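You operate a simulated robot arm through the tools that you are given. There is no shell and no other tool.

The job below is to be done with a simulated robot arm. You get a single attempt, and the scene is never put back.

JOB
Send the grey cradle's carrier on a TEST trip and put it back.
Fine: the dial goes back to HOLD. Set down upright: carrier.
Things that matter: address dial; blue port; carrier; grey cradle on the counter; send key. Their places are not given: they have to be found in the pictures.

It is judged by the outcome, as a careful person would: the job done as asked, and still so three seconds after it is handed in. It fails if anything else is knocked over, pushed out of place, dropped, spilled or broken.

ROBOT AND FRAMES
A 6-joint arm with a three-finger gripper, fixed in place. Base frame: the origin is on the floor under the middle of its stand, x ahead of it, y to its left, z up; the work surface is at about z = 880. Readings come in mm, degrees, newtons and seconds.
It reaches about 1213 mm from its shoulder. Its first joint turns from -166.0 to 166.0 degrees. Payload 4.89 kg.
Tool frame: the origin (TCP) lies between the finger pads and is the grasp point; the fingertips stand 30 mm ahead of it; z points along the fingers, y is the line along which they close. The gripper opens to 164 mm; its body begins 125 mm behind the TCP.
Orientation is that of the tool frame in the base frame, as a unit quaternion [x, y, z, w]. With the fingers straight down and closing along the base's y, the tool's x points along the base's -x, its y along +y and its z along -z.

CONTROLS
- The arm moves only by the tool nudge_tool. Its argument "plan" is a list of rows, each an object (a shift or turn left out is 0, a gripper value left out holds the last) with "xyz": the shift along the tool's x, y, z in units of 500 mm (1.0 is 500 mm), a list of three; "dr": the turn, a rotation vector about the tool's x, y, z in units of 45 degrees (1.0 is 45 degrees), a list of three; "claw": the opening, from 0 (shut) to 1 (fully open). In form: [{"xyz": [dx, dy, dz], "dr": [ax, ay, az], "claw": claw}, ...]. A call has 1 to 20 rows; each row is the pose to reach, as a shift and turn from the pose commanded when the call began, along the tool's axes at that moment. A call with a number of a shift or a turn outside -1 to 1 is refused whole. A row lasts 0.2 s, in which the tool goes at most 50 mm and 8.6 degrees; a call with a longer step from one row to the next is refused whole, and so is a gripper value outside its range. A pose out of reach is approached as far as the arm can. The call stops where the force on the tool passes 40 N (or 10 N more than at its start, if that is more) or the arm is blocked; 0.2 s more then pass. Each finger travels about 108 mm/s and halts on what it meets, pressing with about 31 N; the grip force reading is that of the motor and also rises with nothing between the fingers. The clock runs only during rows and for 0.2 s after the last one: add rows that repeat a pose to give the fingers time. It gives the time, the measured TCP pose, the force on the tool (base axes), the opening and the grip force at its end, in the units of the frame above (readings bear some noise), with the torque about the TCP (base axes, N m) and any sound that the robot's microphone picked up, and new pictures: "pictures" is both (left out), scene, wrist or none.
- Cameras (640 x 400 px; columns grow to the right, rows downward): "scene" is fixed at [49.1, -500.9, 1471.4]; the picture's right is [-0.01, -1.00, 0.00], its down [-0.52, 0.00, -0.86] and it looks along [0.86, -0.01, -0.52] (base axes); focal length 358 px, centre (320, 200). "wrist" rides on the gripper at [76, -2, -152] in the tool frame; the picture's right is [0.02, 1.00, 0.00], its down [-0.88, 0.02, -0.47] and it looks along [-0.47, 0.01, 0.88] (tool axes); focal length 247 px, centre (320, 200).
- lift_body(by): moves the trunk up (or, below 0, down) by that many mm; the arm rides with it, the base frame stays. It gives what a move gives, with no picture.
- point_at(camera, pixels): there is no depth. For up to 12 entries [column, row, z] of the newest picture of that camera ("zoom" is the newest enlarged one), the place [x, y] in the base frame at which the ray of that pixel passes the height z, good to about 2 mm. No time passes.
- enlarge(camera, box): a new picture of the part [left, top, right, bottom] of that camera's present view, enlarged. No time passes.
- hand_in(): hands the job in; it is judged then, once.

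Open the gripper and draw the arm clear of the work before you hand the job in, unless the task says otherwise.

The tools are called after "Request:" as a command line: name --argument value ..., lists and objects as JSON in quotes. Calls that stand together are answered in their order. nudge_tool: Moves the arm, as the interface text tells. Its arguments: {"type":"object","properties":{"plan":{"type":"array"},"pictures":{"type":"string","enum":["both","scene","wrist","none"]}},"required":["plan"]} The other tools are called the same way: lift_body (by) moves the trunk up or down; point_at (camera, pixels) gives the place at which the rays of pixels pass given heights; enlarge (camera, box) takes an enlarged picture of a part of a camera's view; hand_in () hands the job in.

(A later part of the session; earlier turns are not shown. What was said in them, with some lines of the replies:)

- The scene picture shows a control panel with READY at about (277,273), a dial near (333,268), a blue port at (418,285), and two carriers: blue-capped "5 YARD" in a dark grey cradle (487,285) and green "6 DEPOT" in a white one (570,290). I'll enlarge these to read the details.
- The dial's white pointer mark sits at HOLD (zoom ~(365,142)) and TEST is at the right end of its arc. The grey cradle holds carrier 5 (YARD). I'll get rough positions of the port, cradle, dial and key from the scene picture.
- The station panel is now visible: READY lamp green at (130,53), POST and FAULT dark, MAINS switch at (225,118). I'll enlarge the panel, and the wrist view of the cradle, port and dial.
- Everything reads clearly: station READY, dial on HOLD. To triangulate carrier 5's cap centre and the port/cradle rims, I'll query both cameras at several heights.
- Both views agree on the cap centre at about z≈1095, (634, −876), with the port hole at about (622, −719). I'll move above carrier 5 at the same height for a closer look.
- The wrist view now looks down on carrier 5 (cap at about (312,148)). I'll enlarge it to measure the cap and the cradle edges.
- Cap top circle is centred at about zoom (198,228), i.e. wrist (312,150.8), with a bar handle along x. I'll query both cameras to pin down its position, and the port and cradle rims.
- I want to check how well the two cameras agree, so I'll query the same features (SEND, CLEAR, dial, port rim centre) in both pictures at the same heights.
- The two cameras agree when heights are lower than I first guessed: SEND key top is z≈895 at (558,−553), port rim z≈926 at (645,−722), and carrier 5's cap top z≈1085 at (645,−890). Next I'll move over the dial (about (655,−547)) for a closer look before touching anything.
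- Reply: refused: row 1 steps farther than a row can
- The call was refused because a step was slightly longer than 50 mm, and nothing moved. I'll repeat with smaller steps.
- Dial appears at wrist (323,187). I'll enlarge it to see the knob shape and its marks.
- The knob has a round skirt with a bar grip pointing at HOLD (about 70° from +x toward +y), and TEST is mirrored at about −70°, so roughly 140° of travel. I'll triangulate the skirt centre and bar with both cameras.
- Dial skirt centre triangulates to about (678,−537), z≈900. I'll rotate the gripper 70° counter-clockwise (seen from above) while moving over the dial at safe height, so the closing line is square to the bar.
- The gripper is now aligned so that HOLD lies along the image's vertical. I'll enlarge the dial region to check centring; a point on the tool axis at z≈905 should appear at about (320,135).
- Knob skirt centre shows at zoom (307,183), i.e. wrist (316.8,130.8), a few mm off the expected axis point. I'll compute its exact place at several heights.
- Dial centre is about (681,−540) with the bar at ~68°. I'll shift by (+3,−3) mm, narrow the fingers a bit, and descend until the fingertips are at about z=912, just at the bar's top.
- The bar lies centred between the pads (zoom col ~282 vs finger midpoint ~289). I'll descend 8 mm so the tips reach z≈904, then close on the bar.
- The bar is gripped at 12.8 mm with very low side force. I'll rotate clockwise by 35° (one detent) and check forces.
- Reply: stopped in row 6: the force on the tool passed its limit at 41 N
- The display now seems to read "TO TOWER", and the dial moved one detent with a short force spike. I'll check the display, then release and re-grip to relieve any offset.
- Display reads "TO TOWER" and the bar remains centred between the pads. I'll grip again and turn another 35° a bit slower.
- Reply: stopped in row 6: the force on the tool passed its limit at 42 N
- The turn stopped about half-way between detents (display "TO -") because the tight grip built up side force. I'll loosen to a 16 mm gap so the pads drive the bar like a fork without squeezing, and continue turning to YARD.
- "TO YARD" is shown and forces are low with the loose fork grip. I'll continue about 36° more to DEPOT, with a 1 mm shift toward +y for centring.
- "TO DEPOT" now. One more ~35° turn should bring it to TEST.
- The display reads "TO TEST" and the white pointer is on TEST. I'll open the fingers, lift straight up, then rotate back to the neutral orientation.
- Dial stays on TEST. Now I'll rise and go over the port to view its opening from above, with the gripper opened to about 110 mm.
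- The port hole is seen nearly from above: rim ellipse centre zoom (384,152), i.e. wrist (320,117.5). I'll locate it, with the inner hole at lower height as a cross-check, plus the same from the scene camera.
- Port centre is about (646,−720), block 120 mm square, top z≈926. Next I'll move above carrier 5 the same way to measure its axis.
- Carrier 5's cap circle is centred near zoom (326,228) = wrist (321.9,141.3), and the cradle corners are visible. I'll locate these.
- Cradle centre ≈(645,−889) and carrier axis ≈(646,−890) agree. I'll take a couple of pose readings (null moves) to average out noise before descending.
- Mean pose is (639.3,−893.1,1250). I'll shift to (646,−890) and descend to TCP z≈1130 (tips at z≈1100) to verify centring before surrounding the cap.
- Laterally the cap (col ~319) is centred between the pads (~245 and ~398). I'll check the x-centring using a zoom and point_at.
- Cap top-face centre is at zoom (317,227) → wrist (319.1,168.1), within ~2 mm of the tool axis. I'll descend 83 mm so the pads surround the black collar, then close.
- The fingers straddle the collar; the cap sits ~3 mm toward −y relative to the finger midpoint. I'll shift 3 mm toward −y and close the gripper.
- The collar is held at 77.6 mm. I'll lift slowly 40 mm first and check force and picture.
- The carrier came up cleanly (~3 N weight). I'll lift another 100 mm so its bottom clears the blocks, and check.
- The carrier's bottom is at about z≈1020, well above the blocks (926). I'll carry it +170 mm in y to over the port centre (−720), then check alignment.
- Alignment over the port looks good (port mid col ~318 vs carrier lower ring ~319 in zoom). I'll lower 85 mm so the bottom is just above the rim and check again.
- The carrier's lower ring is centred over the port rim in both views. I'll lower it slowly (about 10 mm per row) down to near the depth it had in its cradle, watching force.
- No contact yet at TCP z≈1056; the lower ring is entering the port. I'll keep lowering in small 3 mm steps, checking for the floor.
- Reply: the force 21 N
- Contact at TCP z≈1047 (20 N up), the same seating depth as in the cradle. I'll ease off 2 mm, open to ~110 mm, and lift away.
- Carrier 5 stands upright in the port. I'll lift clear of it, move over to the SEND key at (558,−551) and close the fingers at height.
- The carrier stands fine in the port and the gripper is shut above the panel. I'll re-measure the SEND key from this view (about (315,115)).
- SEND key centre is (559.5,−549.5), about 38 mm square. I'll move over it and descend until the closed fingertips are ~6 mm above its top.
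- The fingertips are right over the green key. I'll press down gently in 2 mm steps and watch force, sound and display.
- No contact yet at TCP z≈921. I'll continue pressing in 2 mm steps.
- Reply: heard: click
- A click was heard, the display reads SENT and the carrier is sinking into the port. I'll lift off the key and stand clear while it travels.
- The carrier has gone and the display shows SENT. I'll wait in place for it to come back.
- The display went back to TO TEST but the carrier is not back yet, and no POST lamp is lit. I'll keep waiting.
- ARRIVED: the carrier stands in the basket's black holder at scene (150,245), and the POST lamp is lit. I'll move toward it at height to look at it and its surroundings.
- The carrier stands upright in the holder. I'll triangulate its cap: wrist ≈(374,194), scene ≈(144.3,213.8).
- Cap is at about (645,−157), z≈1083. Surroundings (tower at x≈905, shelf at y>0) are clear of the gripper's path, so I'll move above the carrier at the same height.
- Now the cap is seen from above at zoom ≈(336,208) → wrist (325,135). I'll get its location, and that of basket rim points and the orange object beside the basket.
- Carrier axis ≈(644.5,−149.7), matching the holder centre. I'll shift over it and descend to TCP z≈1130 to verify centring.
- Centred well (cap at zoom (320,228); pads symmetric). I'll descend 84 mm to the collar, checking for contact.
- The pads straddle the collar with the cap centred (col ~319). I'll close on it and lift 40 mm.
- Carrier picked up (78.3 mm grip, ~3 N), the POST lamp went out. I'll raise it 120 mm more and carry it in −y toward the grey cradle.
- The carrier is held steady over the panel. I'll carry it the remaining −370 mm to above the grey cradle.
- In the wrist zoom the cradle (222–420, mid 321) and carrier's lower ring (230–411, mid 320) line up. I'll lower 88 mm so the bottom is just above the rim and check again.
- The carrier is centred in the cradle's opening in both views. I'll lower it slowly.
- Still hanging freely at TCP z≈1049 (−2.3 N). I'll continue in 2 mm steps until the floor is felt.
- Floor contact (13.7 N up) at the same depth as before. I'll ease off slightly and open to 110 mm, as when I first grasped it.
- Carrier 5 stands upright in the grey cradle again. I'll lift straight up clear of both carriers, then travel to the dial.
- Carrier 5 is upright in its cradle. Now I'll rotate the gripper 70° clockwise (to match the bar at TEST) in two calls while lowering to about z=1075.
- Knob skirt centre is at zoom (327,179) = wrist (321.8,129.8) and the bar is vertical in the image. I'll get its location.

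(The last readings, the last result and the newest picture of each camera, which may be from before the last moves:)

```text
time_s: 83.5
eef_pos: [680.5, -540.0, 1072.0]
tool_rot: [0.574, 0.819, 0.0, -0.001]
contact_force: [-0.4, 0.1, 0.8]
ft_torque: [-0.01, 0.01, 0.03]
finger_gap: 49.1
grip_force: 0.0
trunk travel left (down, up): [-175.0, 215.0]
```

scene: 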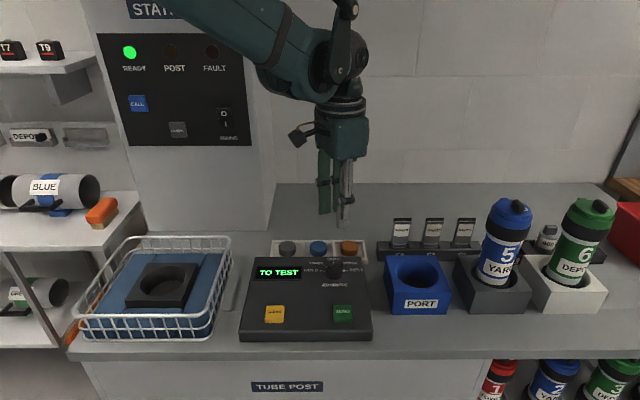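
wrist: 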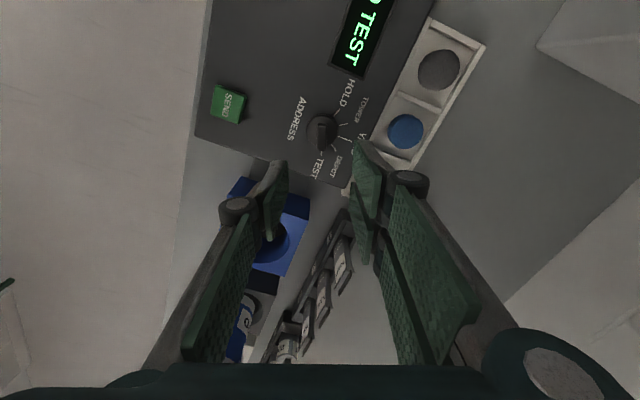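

Averaging both views puts the dial axis at about (681,−537). I'll shift 3 mm in +y and descend to tips just above the skirt level, then check.

Request:
nudge_tool --plan '[{"xyz": [0.0056, 0.002, 0.07], "claw": 0.3}, {"xyz": [0.0056, 0.002, 0.14]}, {"xyz": [0.0056, 0.002, 0.21]}, {"xyz": [0.0056, 0.002, 0.258]}, {"xyz": [0.0056, 0.002, 0.258]}]' --pictures "both"

Request:
enlarge --camera "wrist" --box '[250, 120, 410, 240]'

```text
time_s: 84.8
eef_pos: [680.7, -533.1, 942.9]
tool_rot: [0.575, 0.818, 0.0, -0.002]
contact_force: [0.8, -0.1, 0.6]
ft_torque: [0.0, 0.01, 0.05]
finger_gap: 49.1
grip_force: 0.1
trunk travel left (down, up): [-175.0, 215.0]
```

scene: 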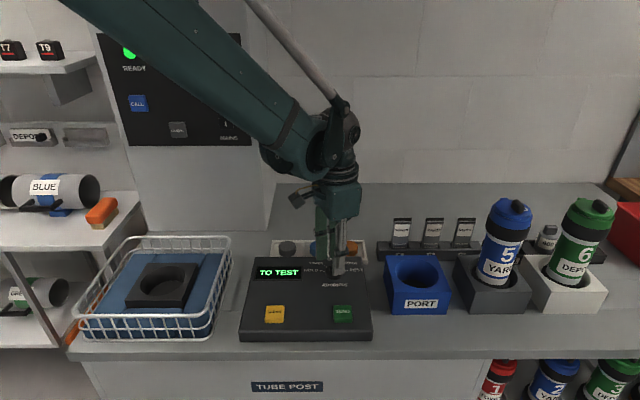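
wrist: 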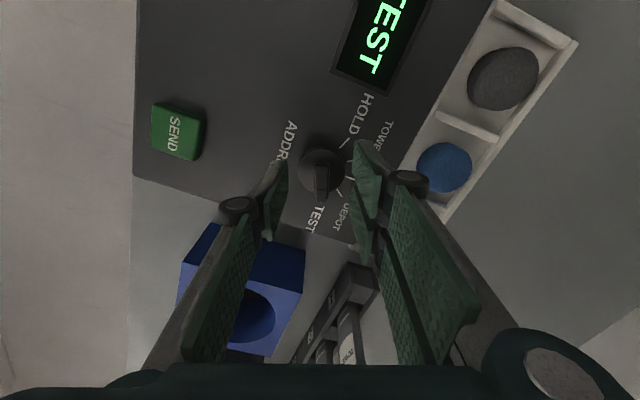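

```text
3.33 times, centred on (330, 180) of wrist
```

zoom: 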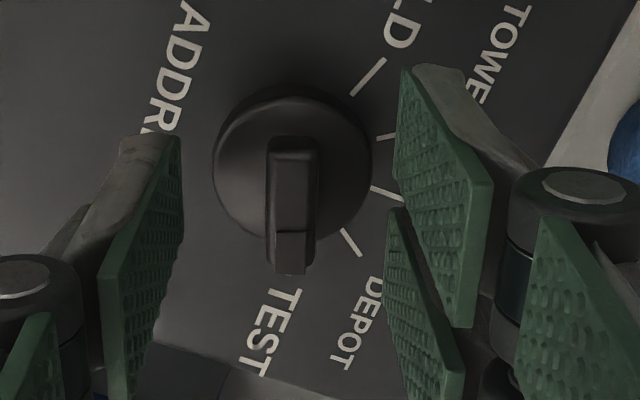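

The bar (zoom col ~292) sits midway between the pads (~289). I'll descend 8 mm, narrow to the loose 16 mm gap, and turn counter-clockwise toward DEPOT.

Request:
nudge_tool --plan '[{"xyz": [0, 0, 0.008], "claw": 0.3}, {"xyz": [0, 0, 0.016]}, {"xyz": [0, 0, 0.016], "claw": 0.1}, {"xyz": [0, 0, 0.016]}, {"xyz": [0, 0, 0.016]}]' --pictures "wrist"

Request:
enlarge --camera "wrist" --box '[260, 120, 400, 240]'

```text
time_s: 86.0
eef_pos: [680.4, -535.3, 935.2]
tool_rot: [0.573, 0.819, 0.0, -0.003]
contact_force: [1.3, 0.5, -0.3]
ft_torque: [0.0, -0.02, 0.01]
finger_gap: 16.7
grip_force: 0.4
trunk travel left (down, up): [-175.0, 215.0]
```

wrist: 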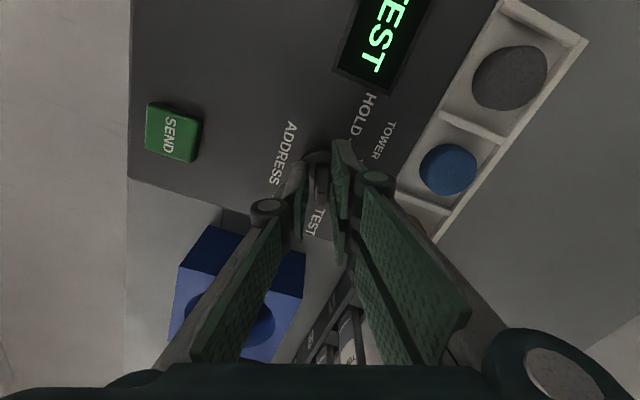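

```text
3.33 times, centred on (330, 180) of wrist
```

zoom: 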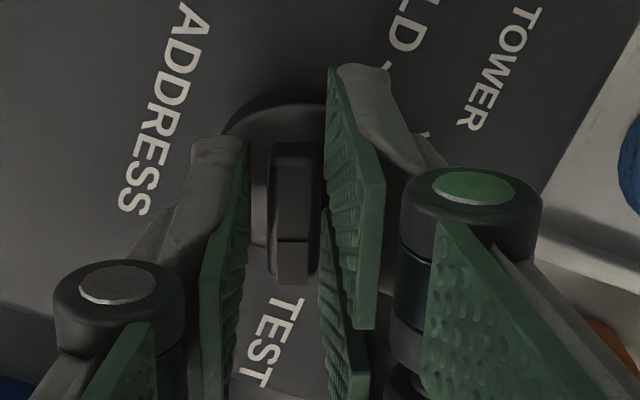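

The bar is ~2 mm right of mid-gap; I'll nudge the tool about 2.5 mm to centre on the axis while turning counter-clockwise ~39° to DEPOT.

Request:
nudge_tool --plan '[{"xyz": [-0.005, 0.0026, 0], "dr": [0, 0, 0], "claw": 0.1}, {"xyz": [-0.005, 0.0026, 0], "dr": [0, 0, -0.12]}, {"xyz": [-0.005, 0.0026, 0], "dr": [0, 0, -0.24]}, {"xyz": [-0.005, 0.0026, 0], "dr": [0, 0, -0.36]}, {"xyz": [-0.005, 0.0026, 0], "dr": [0, 0, -0.48]}, {"xyz": [-0.005, 0.0026, 0], "dr": [0, 0, -0.6]}, {"xyz": [-0.005, 0.0026, 0], "dr": [0, 0, -0.72]}, {"xyz": [-0.005, 0.0026, 0], "dr": [0, 0, -0.84]}, {"xyz": [-0.005, 0.0026, 0], "dr": [0, 0, -0.87]}, {"xyz": [-0.005, 0.0026, 0], "dr": [0, 0, -0.87]}]' --pictures "both"

Request:
enlarge --camera "wrist" --box '[260, 120, 400, 240]'

Request:
enlarge --camera "scene" --box '[240, 250, 380, 330]'

```text
time_s: 88.2
eef_pos: [681.5, -536.5, 936.7]
tool_rot: [0.266, 0.964, 0.003, -0.002]
contact_force: [8.8, 1.1, 24.5]
ft_torque: [0.29, -0.1, 0.02]
finger_gap: 18.5
grip_force: 1.3
trunk travel left (down, up): [-175.0, 215.0]
```

scene: 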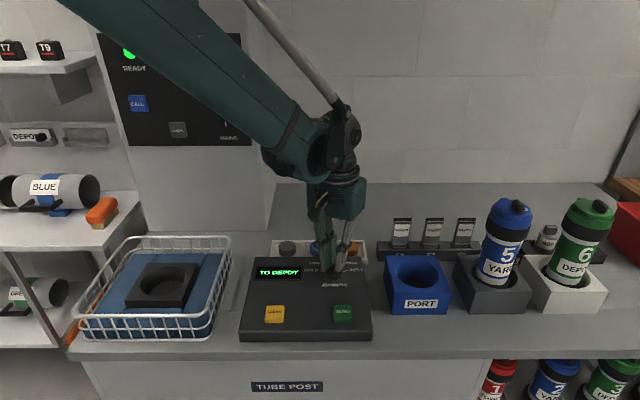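
wrist: 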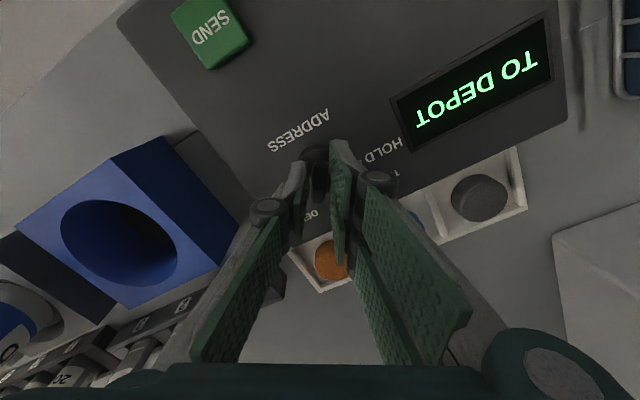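

```text
3.33 times, centred on (330, 180) of wrist
```

zoom: 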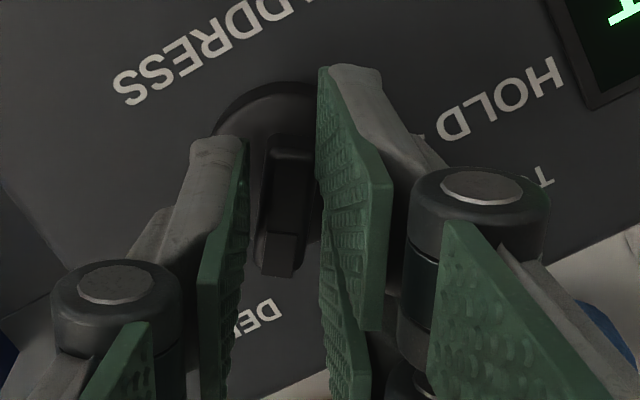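

```text
4.57 times, centred on (310, 290) of scene
```

zoom: 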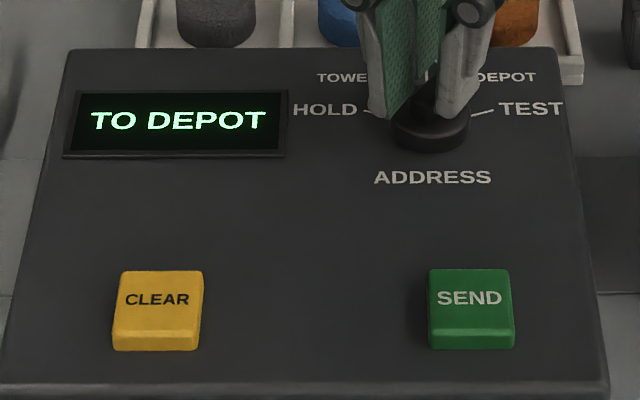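

Dial reads TO DEPOT, but 24.5 N upward shows a fingertip pressing on the skirt. I'll raise 3 mm and then continue ~35° to YARD.

Request:
nudge_tool --plan '[{"xyz": [0, 0, -0.006], "claw": 0.1}, {"xyz": [0, 0, -0.006], "dr": [0, 0, -0.1]}, {"xyz": [0, 0, -0.006], "dr": [0, 0, -0.22]}, {"xyz": [0, 0, -0.006], "dr": [0, 0, -0.34]}, {"xyz": [0, 0, -0.006], "dr": [0, 0, -0.46]}, {"xyz": [0, 0, -0.006], "dr": [0, 0, -0.58]}, {"xyz": [0, 0, -0.006], "dr": [0, 0, -0.7]}, {"xyz": [0, 0, -0.006], "dr": [0, 0, -0.78]}, {"xyz": [0, 0, -0.006], "dr": [0, 0, -0.78]}]' --pictures "both"

Request:
enlarge --camera "wrist" --box '[260, 120, 400, 240]'

Request:
enlarge --camera "scene" --box '[240, 250, 380, 330]'

```text
time_s: 90.2
eef_pos: [682.5, -536.7, 939.1]
tool_rot: [-0.037, 0.999, 0.002, -0.001]
contact_force: [-0.5, 0.0, 0.3]
ft_torque: [0.04, 0.02, 0.04]
finger_gap: 16.5
grip_force: 0.0
trunk travel left (down, up): [-175.0, 215.0]
```

scene: 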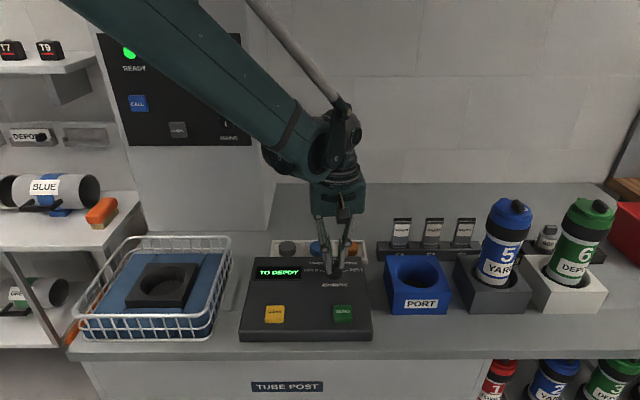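
wrist: 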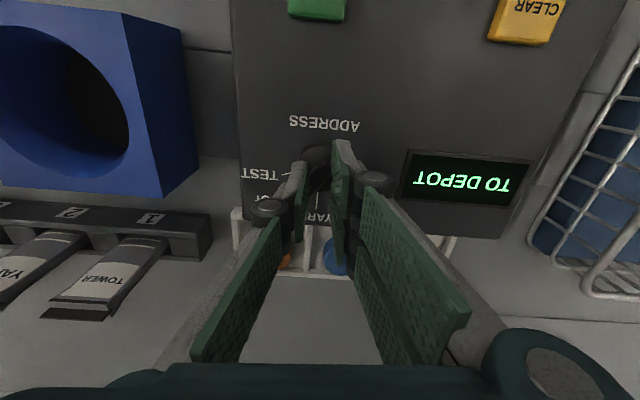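

```text
3.33 times, centred on (330, 180) of wrist
```

zoom: 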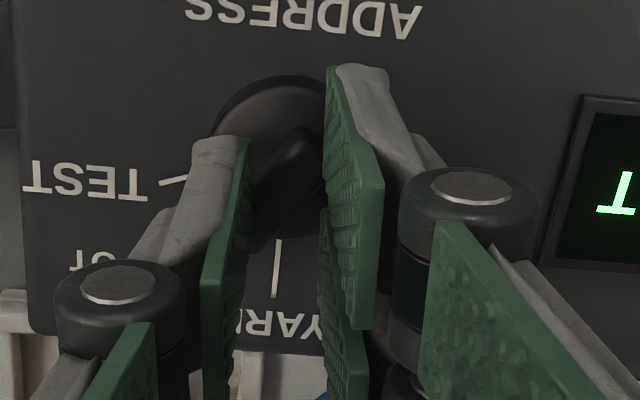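

```text
4.57 times, centred on (310, 290) of scene
```

zoom: 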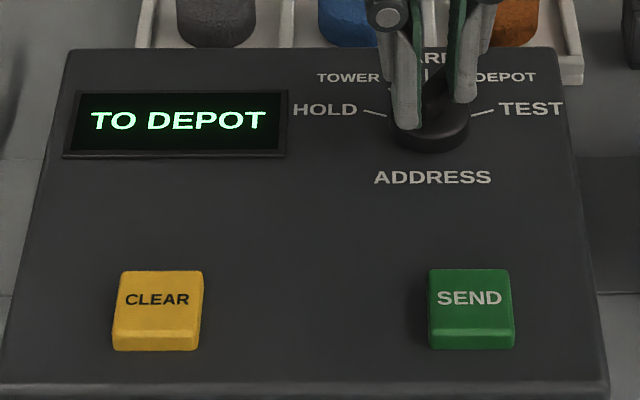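

The fingertips slipped over the bar after I raised them (dial still at DEPOT, bar slanted under the tips). I'll raise, open, and rotate back ~39° to realign with the bar.

Request:
nudge_tool --plan '[{"xyz": [0, 0, -0.02], "claw": 0.1}, {"xyz": [0, 0, -0.04], "claw": 0.3}, {"xyz": [0, 0, -0.04]}, {"xyz": [0, 0, -0.04], "dr": [0, 0, 0.18]}, {"xyz": [0, 0, -0.04], "dr": [0, 0, 0.36]}, {"xyz": [0, 0, -0.04], "dr": [0, 0, 0.54]}, {"xyz": [0, 0, -0.04], "dr": [0, 0, 0.72]}, {"xyz": [0, 0, -0.04], "dr": [0, 0, 0.871]}, {"xyz": [0, 0, -0.02], "dr": [0, 0, 0.871]}, {"xyz": [0, 0, -0.02], "dr": [0, 0, 0.871]}]' --pictures "both"

Request:
enlarge --camera "wrist" --box '[250, 110, 410, 230]'

Request:
enlarge --camera "scene" --box '[280, 220, 390, 300]'

```text
time_s: 92.3
eef_pos: [683.5, -537.5, 950.4]
tool_rot: [0.302, 0.953, 0.001, -0.002]
contact_force: [0.1, 0.0, -0.9]
ft_torque: [-0.01, 0.01, 0.02]
finger_gap: 49.3
grip_force: 0.1
trunk travel left (down, up): [-175.0, 215.0]
```

scene: 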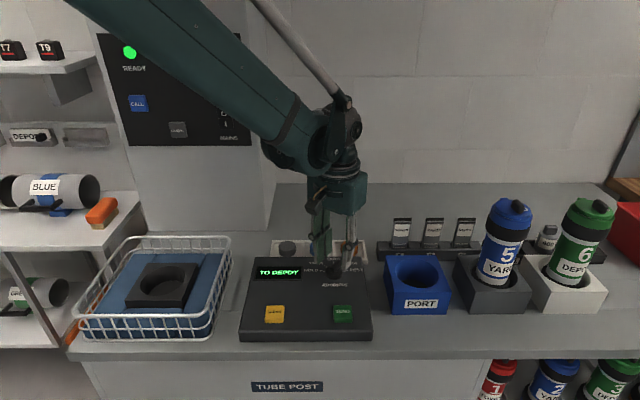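
wrist: 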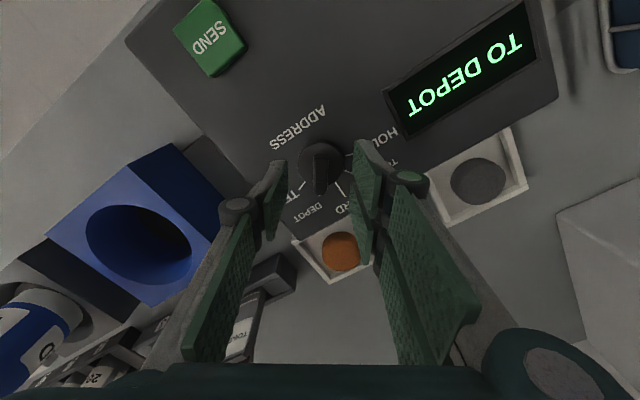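

```text
3.33 times, centred on (330, 170) of wrist
```

zoom: 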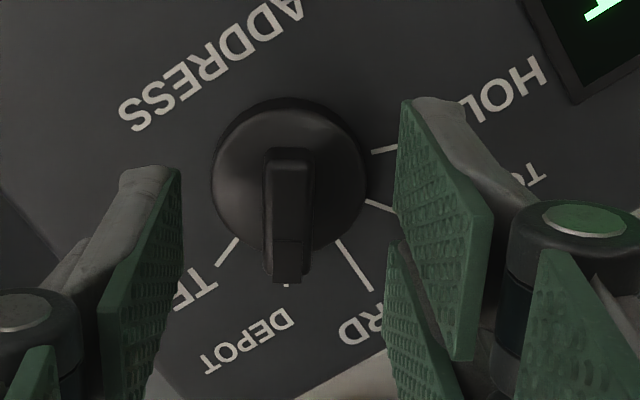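

```text
5.00 times, centred on (335, 260) of scene
```

zoom: 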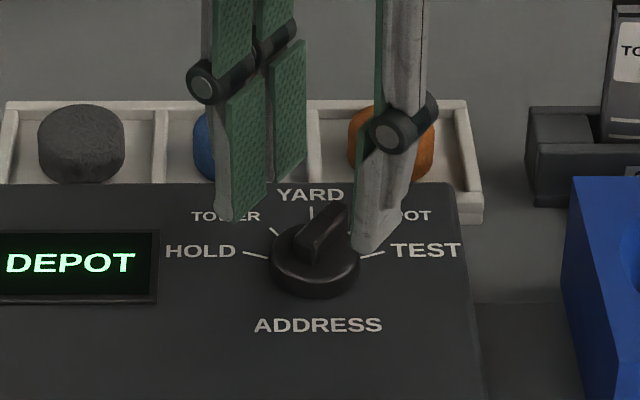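

The bar is now centred between the open fingers (zoom col ~289). I'll descend ~15 mm, a little lower than before, close to a ~15 mm gap, and check.

Request:
nudge_tool --plan '[{"xyz": [0, 0, 0.015], "claw": 0.3}, {"xyz": [0, 0, 0.031]}, {"xyz": [0, 0, 0.031], "claw": 0.092}, {"xyz": [0, 0, 0.031]}, {"xyz": [0, 0, 0.031]}]' --pictures "both"

Request:
enlarge --camera "wrist" --box '[260, 120, 400, 240]'

Request:
enlarge --camera "scene" --box '[280, 220, 390, 300]'

```text
time_s: 93.5
eef_pos: [683.0, -538.6, 935.0]
tool_rot: [0.301, 0.954, 0.002, -0.002]
contact_force: [0.0, -0.1, -0.4]
ft_torque: [0.0, -0.03, 0.01]
finger_gap: 15.1
grip_force: 0.0
trunk travel left (down, up): [-175.0, 215.0]
```

scene: 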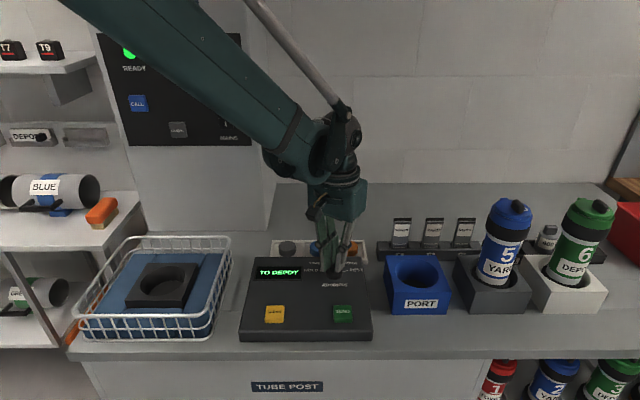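
wrist: 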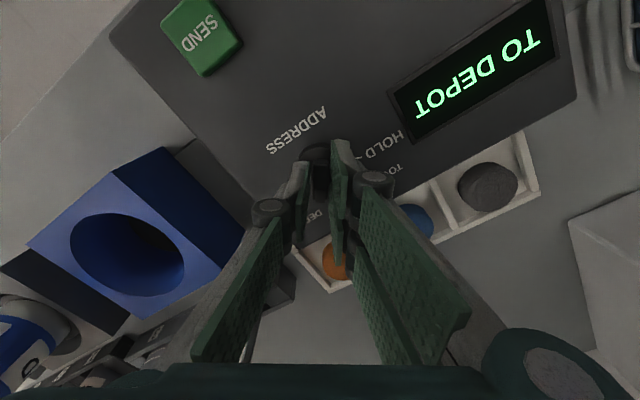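

```text
3.33 times, centred on (330, 180) of wrist
```

zoom: 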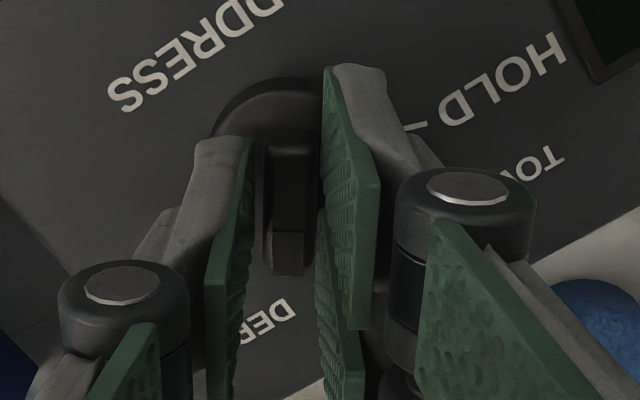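

```text
5.00 times, centred on (335, 260) of scene
```

zoom: 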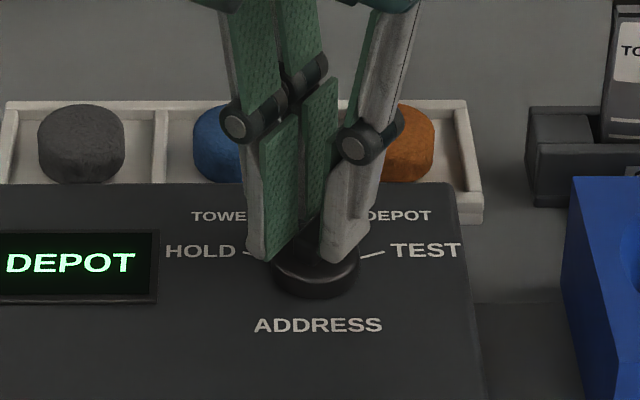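

No vertical contact and the bar sits between the pads. I'll lower 1.5 mm more and turn counter-clockwise 39° slowly.

Request:
nudge_tool --plan '[{"xyz": [0, 0, 0.003], "claw": 0.092}, {"xyz": [0, 0, 0.003], "dr": [0, 0, -0.1]}, {"xyz": [0, 0, 0.003], "dr": [0, 0, -0.2]}, {"xyz": [0, 0, 0.003], "dr": [0, 0, -0.3]}, {"xyz": [0, 0, 0.003], "dr": [0, 0, -0.4]}, {"xyz": [0, 0, 0.003], "dr": [0, 0, -0.5]}]' --pictures "both"

Request:
enlarge --camera "wrist" --box '[260, 120, 400, 240]'

```text
time_s: 95.0
eef_pos: [682.0, -537.6, 933.0]
tool_rot: [0.109, 0.994, 0.001, -0.001]
contact_force: [0.6, 1.2, -0.2]
ft_torque: [0.01, 0.03, 0.01]
finger_gap: 15.6
grip_force: 0.2
trunk travel left (down, up): [-175.0, 215.0]
```

scene: 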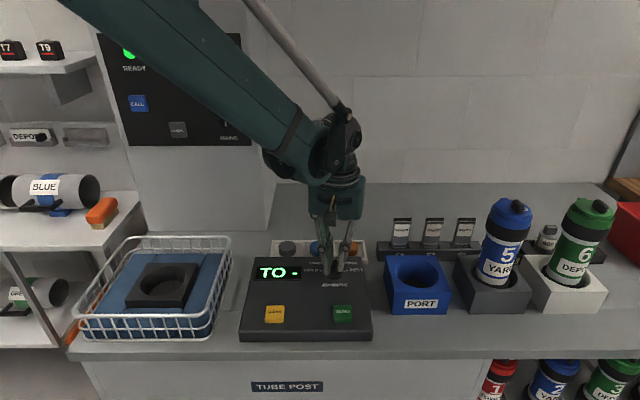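
wrist: 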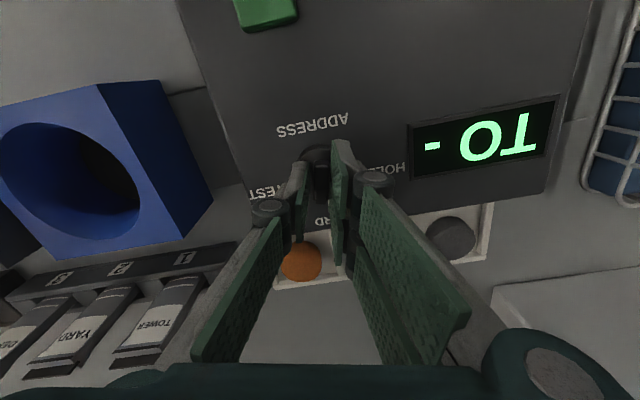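

```text
3.33 times, centred on (330, 180) of wrist
```

zoom: 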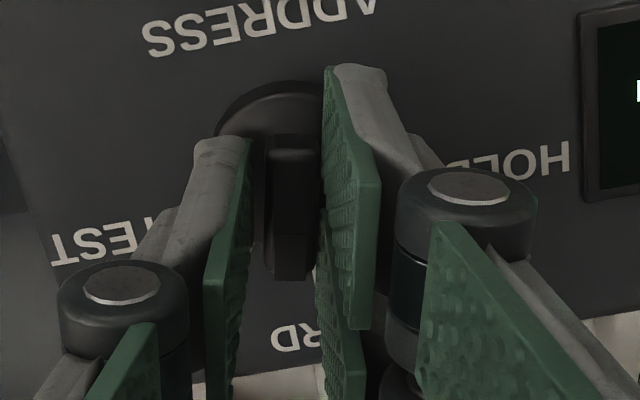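

It's turning smoothly with almost no force (display between detents). I'll continue ~40° counter-clockwise past YARD.

Request:
nudge_tool --plan '[{"dr": [0, 0, -0.1], "claw": 0.092}, {"dr": [0, 0, -0.2]}, {"dr": [0, 0, -0.3]}, {"dr": [0, 0, -0.4]}, {"dr": [0, 0, -0.5]}, {"dr": [0, 0, -0.6]}, {"dr": [0, 0, -0.7]}, {"dr": [0, 0, -0.8]}, {"dr": [0, 0, -0.9]}]' --pictures "both"

Request:
enlarge --camera "wrist" --box '[260, 120, 400, 240]'

```text
time_s: 97.0
eef_pos: [682.9, -536.5, 932.5]
tool_rot: [-0.242, 0.97, 0.001, -0.001]
contact_force: [-0.4, 1.0, -0.2]
ft_torque: [0.02, -0.01, 0.0]
finger_gap: 15.5
grip_force: 0.1
trunk travel left (down, up): [-175.0, 215.0]
```

scene: 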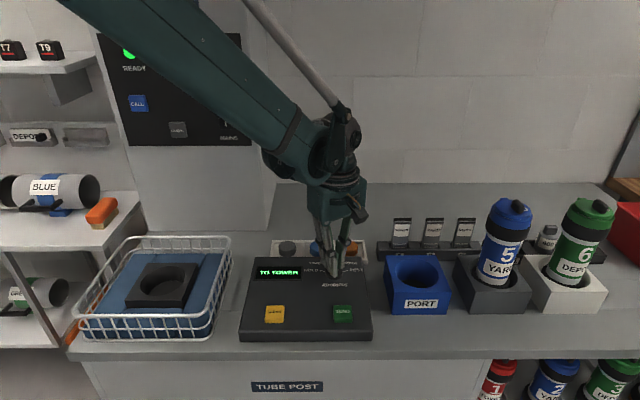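
wrist: 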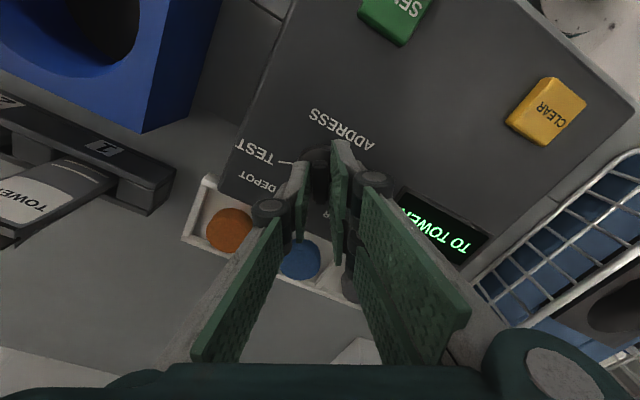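

```text
3.33 times, centred on (330, 180) of wrist
```

zoom: 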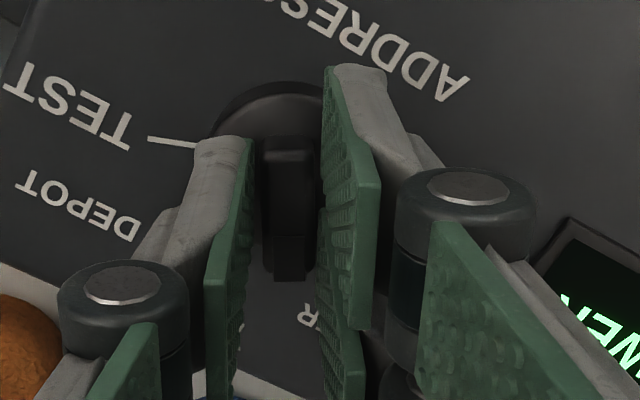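

"TO TOWER" already. I'll turn the last ~44° counter-clockwise to reach HOLD.

Request:
nudge_tool --plan '[{"dr": [0, 0, -0.1], "claw": 0.092}, {"dr": [0, 0, -0.2]}, {"dr": [0, 0, -0.3]}, {"dr": [0, 0, -0.4]}, {"dr": [0, 0, -0.5]}, {"dr": [0, 0, -0.6]}, {"dr": [0, 0, -0.7]}, {"dr": [0, 0, -0.8]}, {"dr": [0, 0, -0.9]}, {"dr": [0, 0, -0.97]}, {"dr": [0, 0, -0.97]}]' --pictures "both"

Request:
enlarge --camera "wrist" --box '[260, 120, 400, 240]'

Request:
enlarge --camera "scene" --box '[240, 250, 380, 330]'

```text
time_s: 99.3
eef_pos: [682.4, -536.4, 933.9]
tool_rot: [-0.585, 0.811, 0.001, -0.001]
contact_force: [0.3, 0.1, 0.1]
ft_torque: [-0.03, 0.02, 0.02]
finger_gap: 15.0
grip_force: 0.0
trunk travel left (down, up): [-175.0, 215.0]
```

scene: 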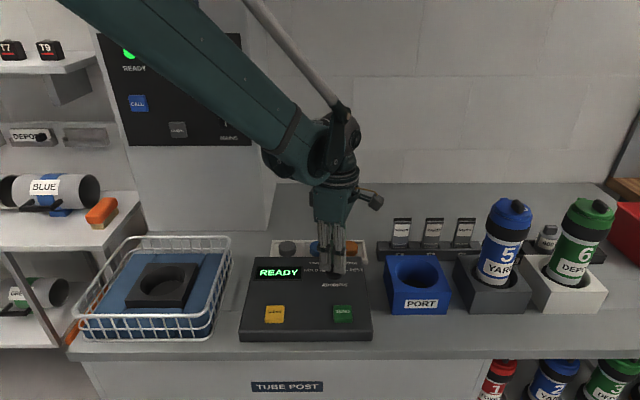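
wrist: 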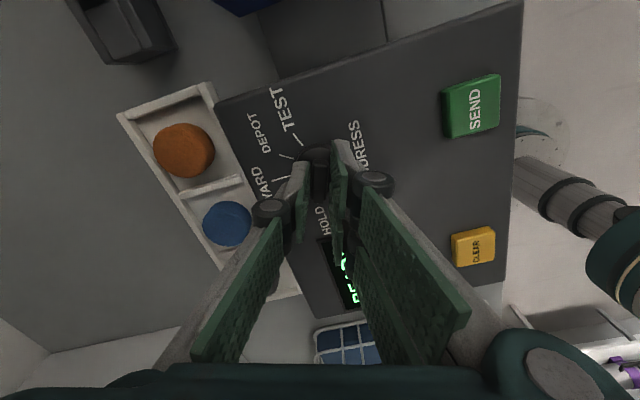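

```text
3.33 times, centred on (330, 180) of wrist
```

zoom: 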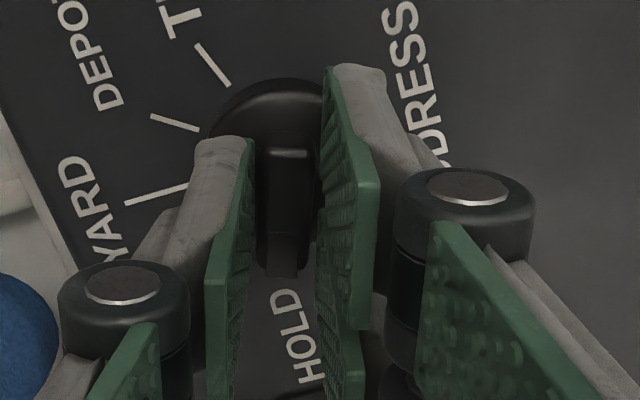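

```text
4.57 times, centred on (310, 290) of scene
```

zoom: 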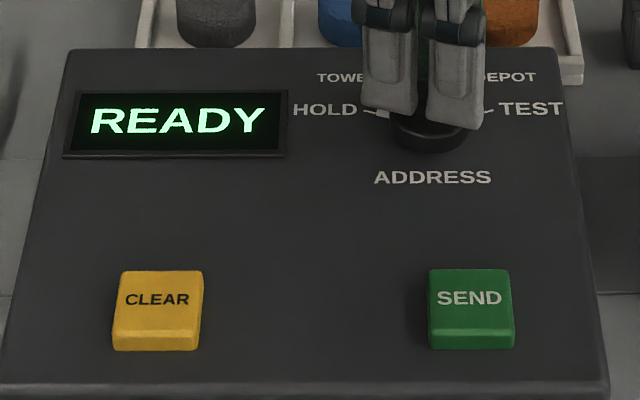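

The display reads READY and the pointer is at HOLD. I'll open the fingers and lift straight up, clear of the panel.

Request:
nudge_tool --plan '[{"claw": 0.25}, {"claw": 0.25}, {"xyz": [0, 0, -0.04]}, {"xyz": [0, 0, -0.12]}, {"xyz": [0, 0, -0.21]}, {"xyz": [0, 0, -0.3]}, {"xyz": [0, 0, -0.39]}, {"xyz": [0, 0, -0.48]}, {"xyz": [0, 0, -0.57]}, {"xyz": [0, 0, -0.63]}, {"xyz": [0, 0, -0.63], "dr": [0, 0, 0.18], "claw": 0.6}, {"xyz": [0, 0, -0.63], "dr": [0, 0, 0.36]}, {"xyz": [0, 0, -0.63], "dr": [0, 0, 0.54]}, {"xyz": [0, 0, -0.63], "dr": [0, 0, 0.72]}, {"xyz": [0, 0, -0.63], "dr": [0, 0, 0.79]}]' --pictures "none"

Request:
nudge_tool --plan '[{"dr": [0, 0, 0.18], "claw": 1.0}, {"dr": [0, 0, 0.36]}, {"dr": [0, 0, 0.54]}, {"dr": [0, 0, 0.72]}, {"dr": [0, 0, 0.79]}, {"dr": [0, 0, 0.79]}]' --pictures "both"

Request:
enlarge --camera "scene" --box '[240, 240, 400, 345]'

Request:
enlarge --camera "scene" --box '[370, 170, 640, 340]'

```text
time_s: 102.5
eef_pos: [684.4, -539.1, 1248.4]
tool_rot: [-0.308, 0.951, 0.001, -0.001]
contact_force: [-0.2, 0.2, 0.5]
ft_torque: [-0.01, -0.03, -0.01]
finger_gap: 98.5
grip_force: 0.1
trunk travel left (down, up): [-175.0, 215.0]
```

```text
time_s: 104.0
eef_pos: [682.4, -538.2, 1247.2]
tool_rot: [-0.003, 1.0, 0.001, -0.001]
contact_force: [-0.8, 0.1, 0.5]
ft_torque: [0.0, -0.02, -0.03]
finger_gap: 164.1
grip_force: 0.0
trunk travel left (down, up): [-175.0, 215.0]
```

scene: 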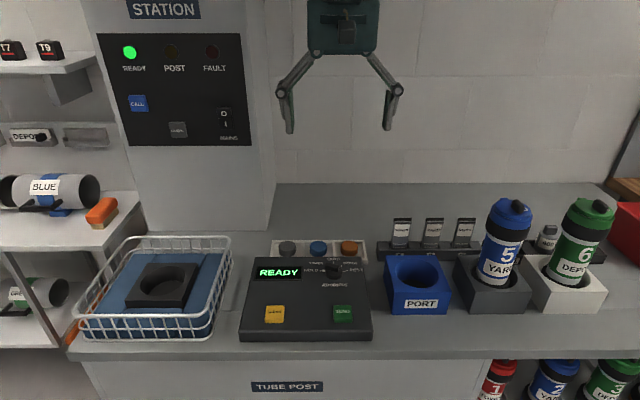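
wrist: 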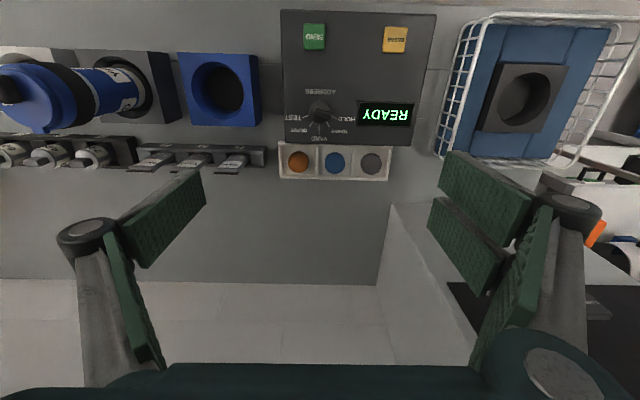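

```text
3.81 times, centred on (320, 292) of scene
```

zoom: 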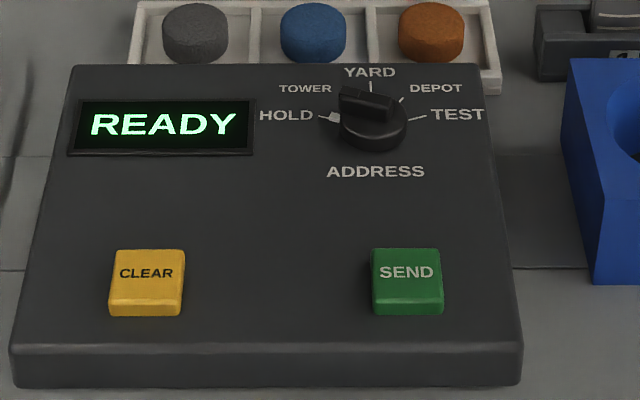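

```text
2.35 times, centred on (505, 255) of scene
```

zoom: 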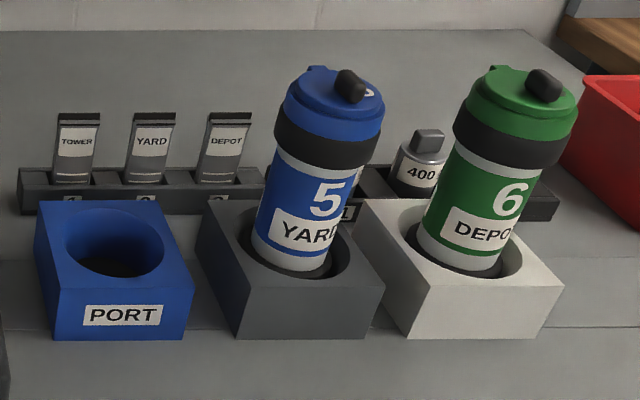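

All as wanted: READY, dial on HOLD, carrier 5 upright in the grey cradle, nothing else moved. I'll draw the arm back to its starting place at height.

Request:
nudge_tool --plan '[{"xyz": [0.045, 0.07, 0], "claw": 1}, {"xyz": [0.09, 0.14, 0]}, {"xyz": [0.135, 0.21, 0]}, {"xyz": [0.18, 0.28, 0]}, {"xyz": [0.225, 0.35, 0]}, {"xyz": [0.27, 0.42, 0]}, {"xyz": [0.32, 0.5, 0]}, {"xyz": [0.32, 0.5, 0]}]' --pictures "scene"

```text
time_s: 105.8
eef_pos: [516.4, -288.0, 1249.0]
tool_rot: [-0.005, 1.0, 0.001, -0.001]
contact_force: [-0.8, -0.4, 0.5]
ft_torque: [-0.03, -0.16, -0.01]
finger_gap: 164.1
grip_force: 0.2
trunk travel left (down, up): [-175.0, 215.0]
```

scene: 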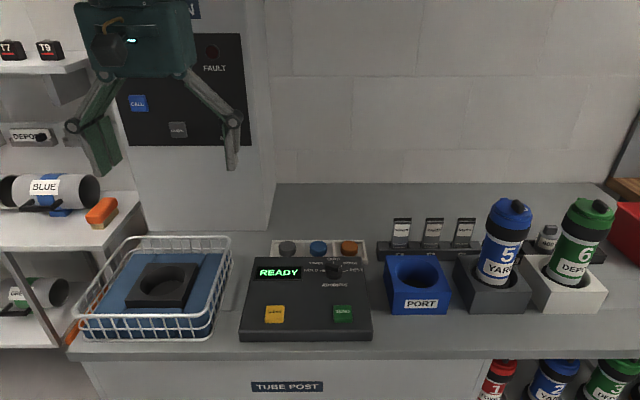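

The arm is back at its start with the gripper open. The display shows READY, the dial is on HOLD, and carrier 5 is upright in the grey cradle, so I'm handing the job in.

Request:
hand_in

```text
The job is handed in.
```

The grey cradle's carrier (5, YARD) went out on a TEST trip, came back, and is standing upright in its cradle again. The dial is back on HOLD and the display reads READY. I saw nothing else knocked over or moved in the final pictures.

- **Trip:** I set the dial to TEST, put the carrier in the blue port and pressed the send key. The display showed SENT, then ARRIVED about ten seconds later. The carrier arrived in the wire basket's black holder, and I carried it back to the grey cradle from there.
- **Dial:** The first two turns towards TEST stopped on the force limit because I was gripping the knob too tightly. On the way back, the fingertips slipped over the knob once at DEPOT. Each time I lined up again and finished the turn.
- **Arm:** It is back at its start position with the gripper open. The job is handed in, and I have not seen a verdict.
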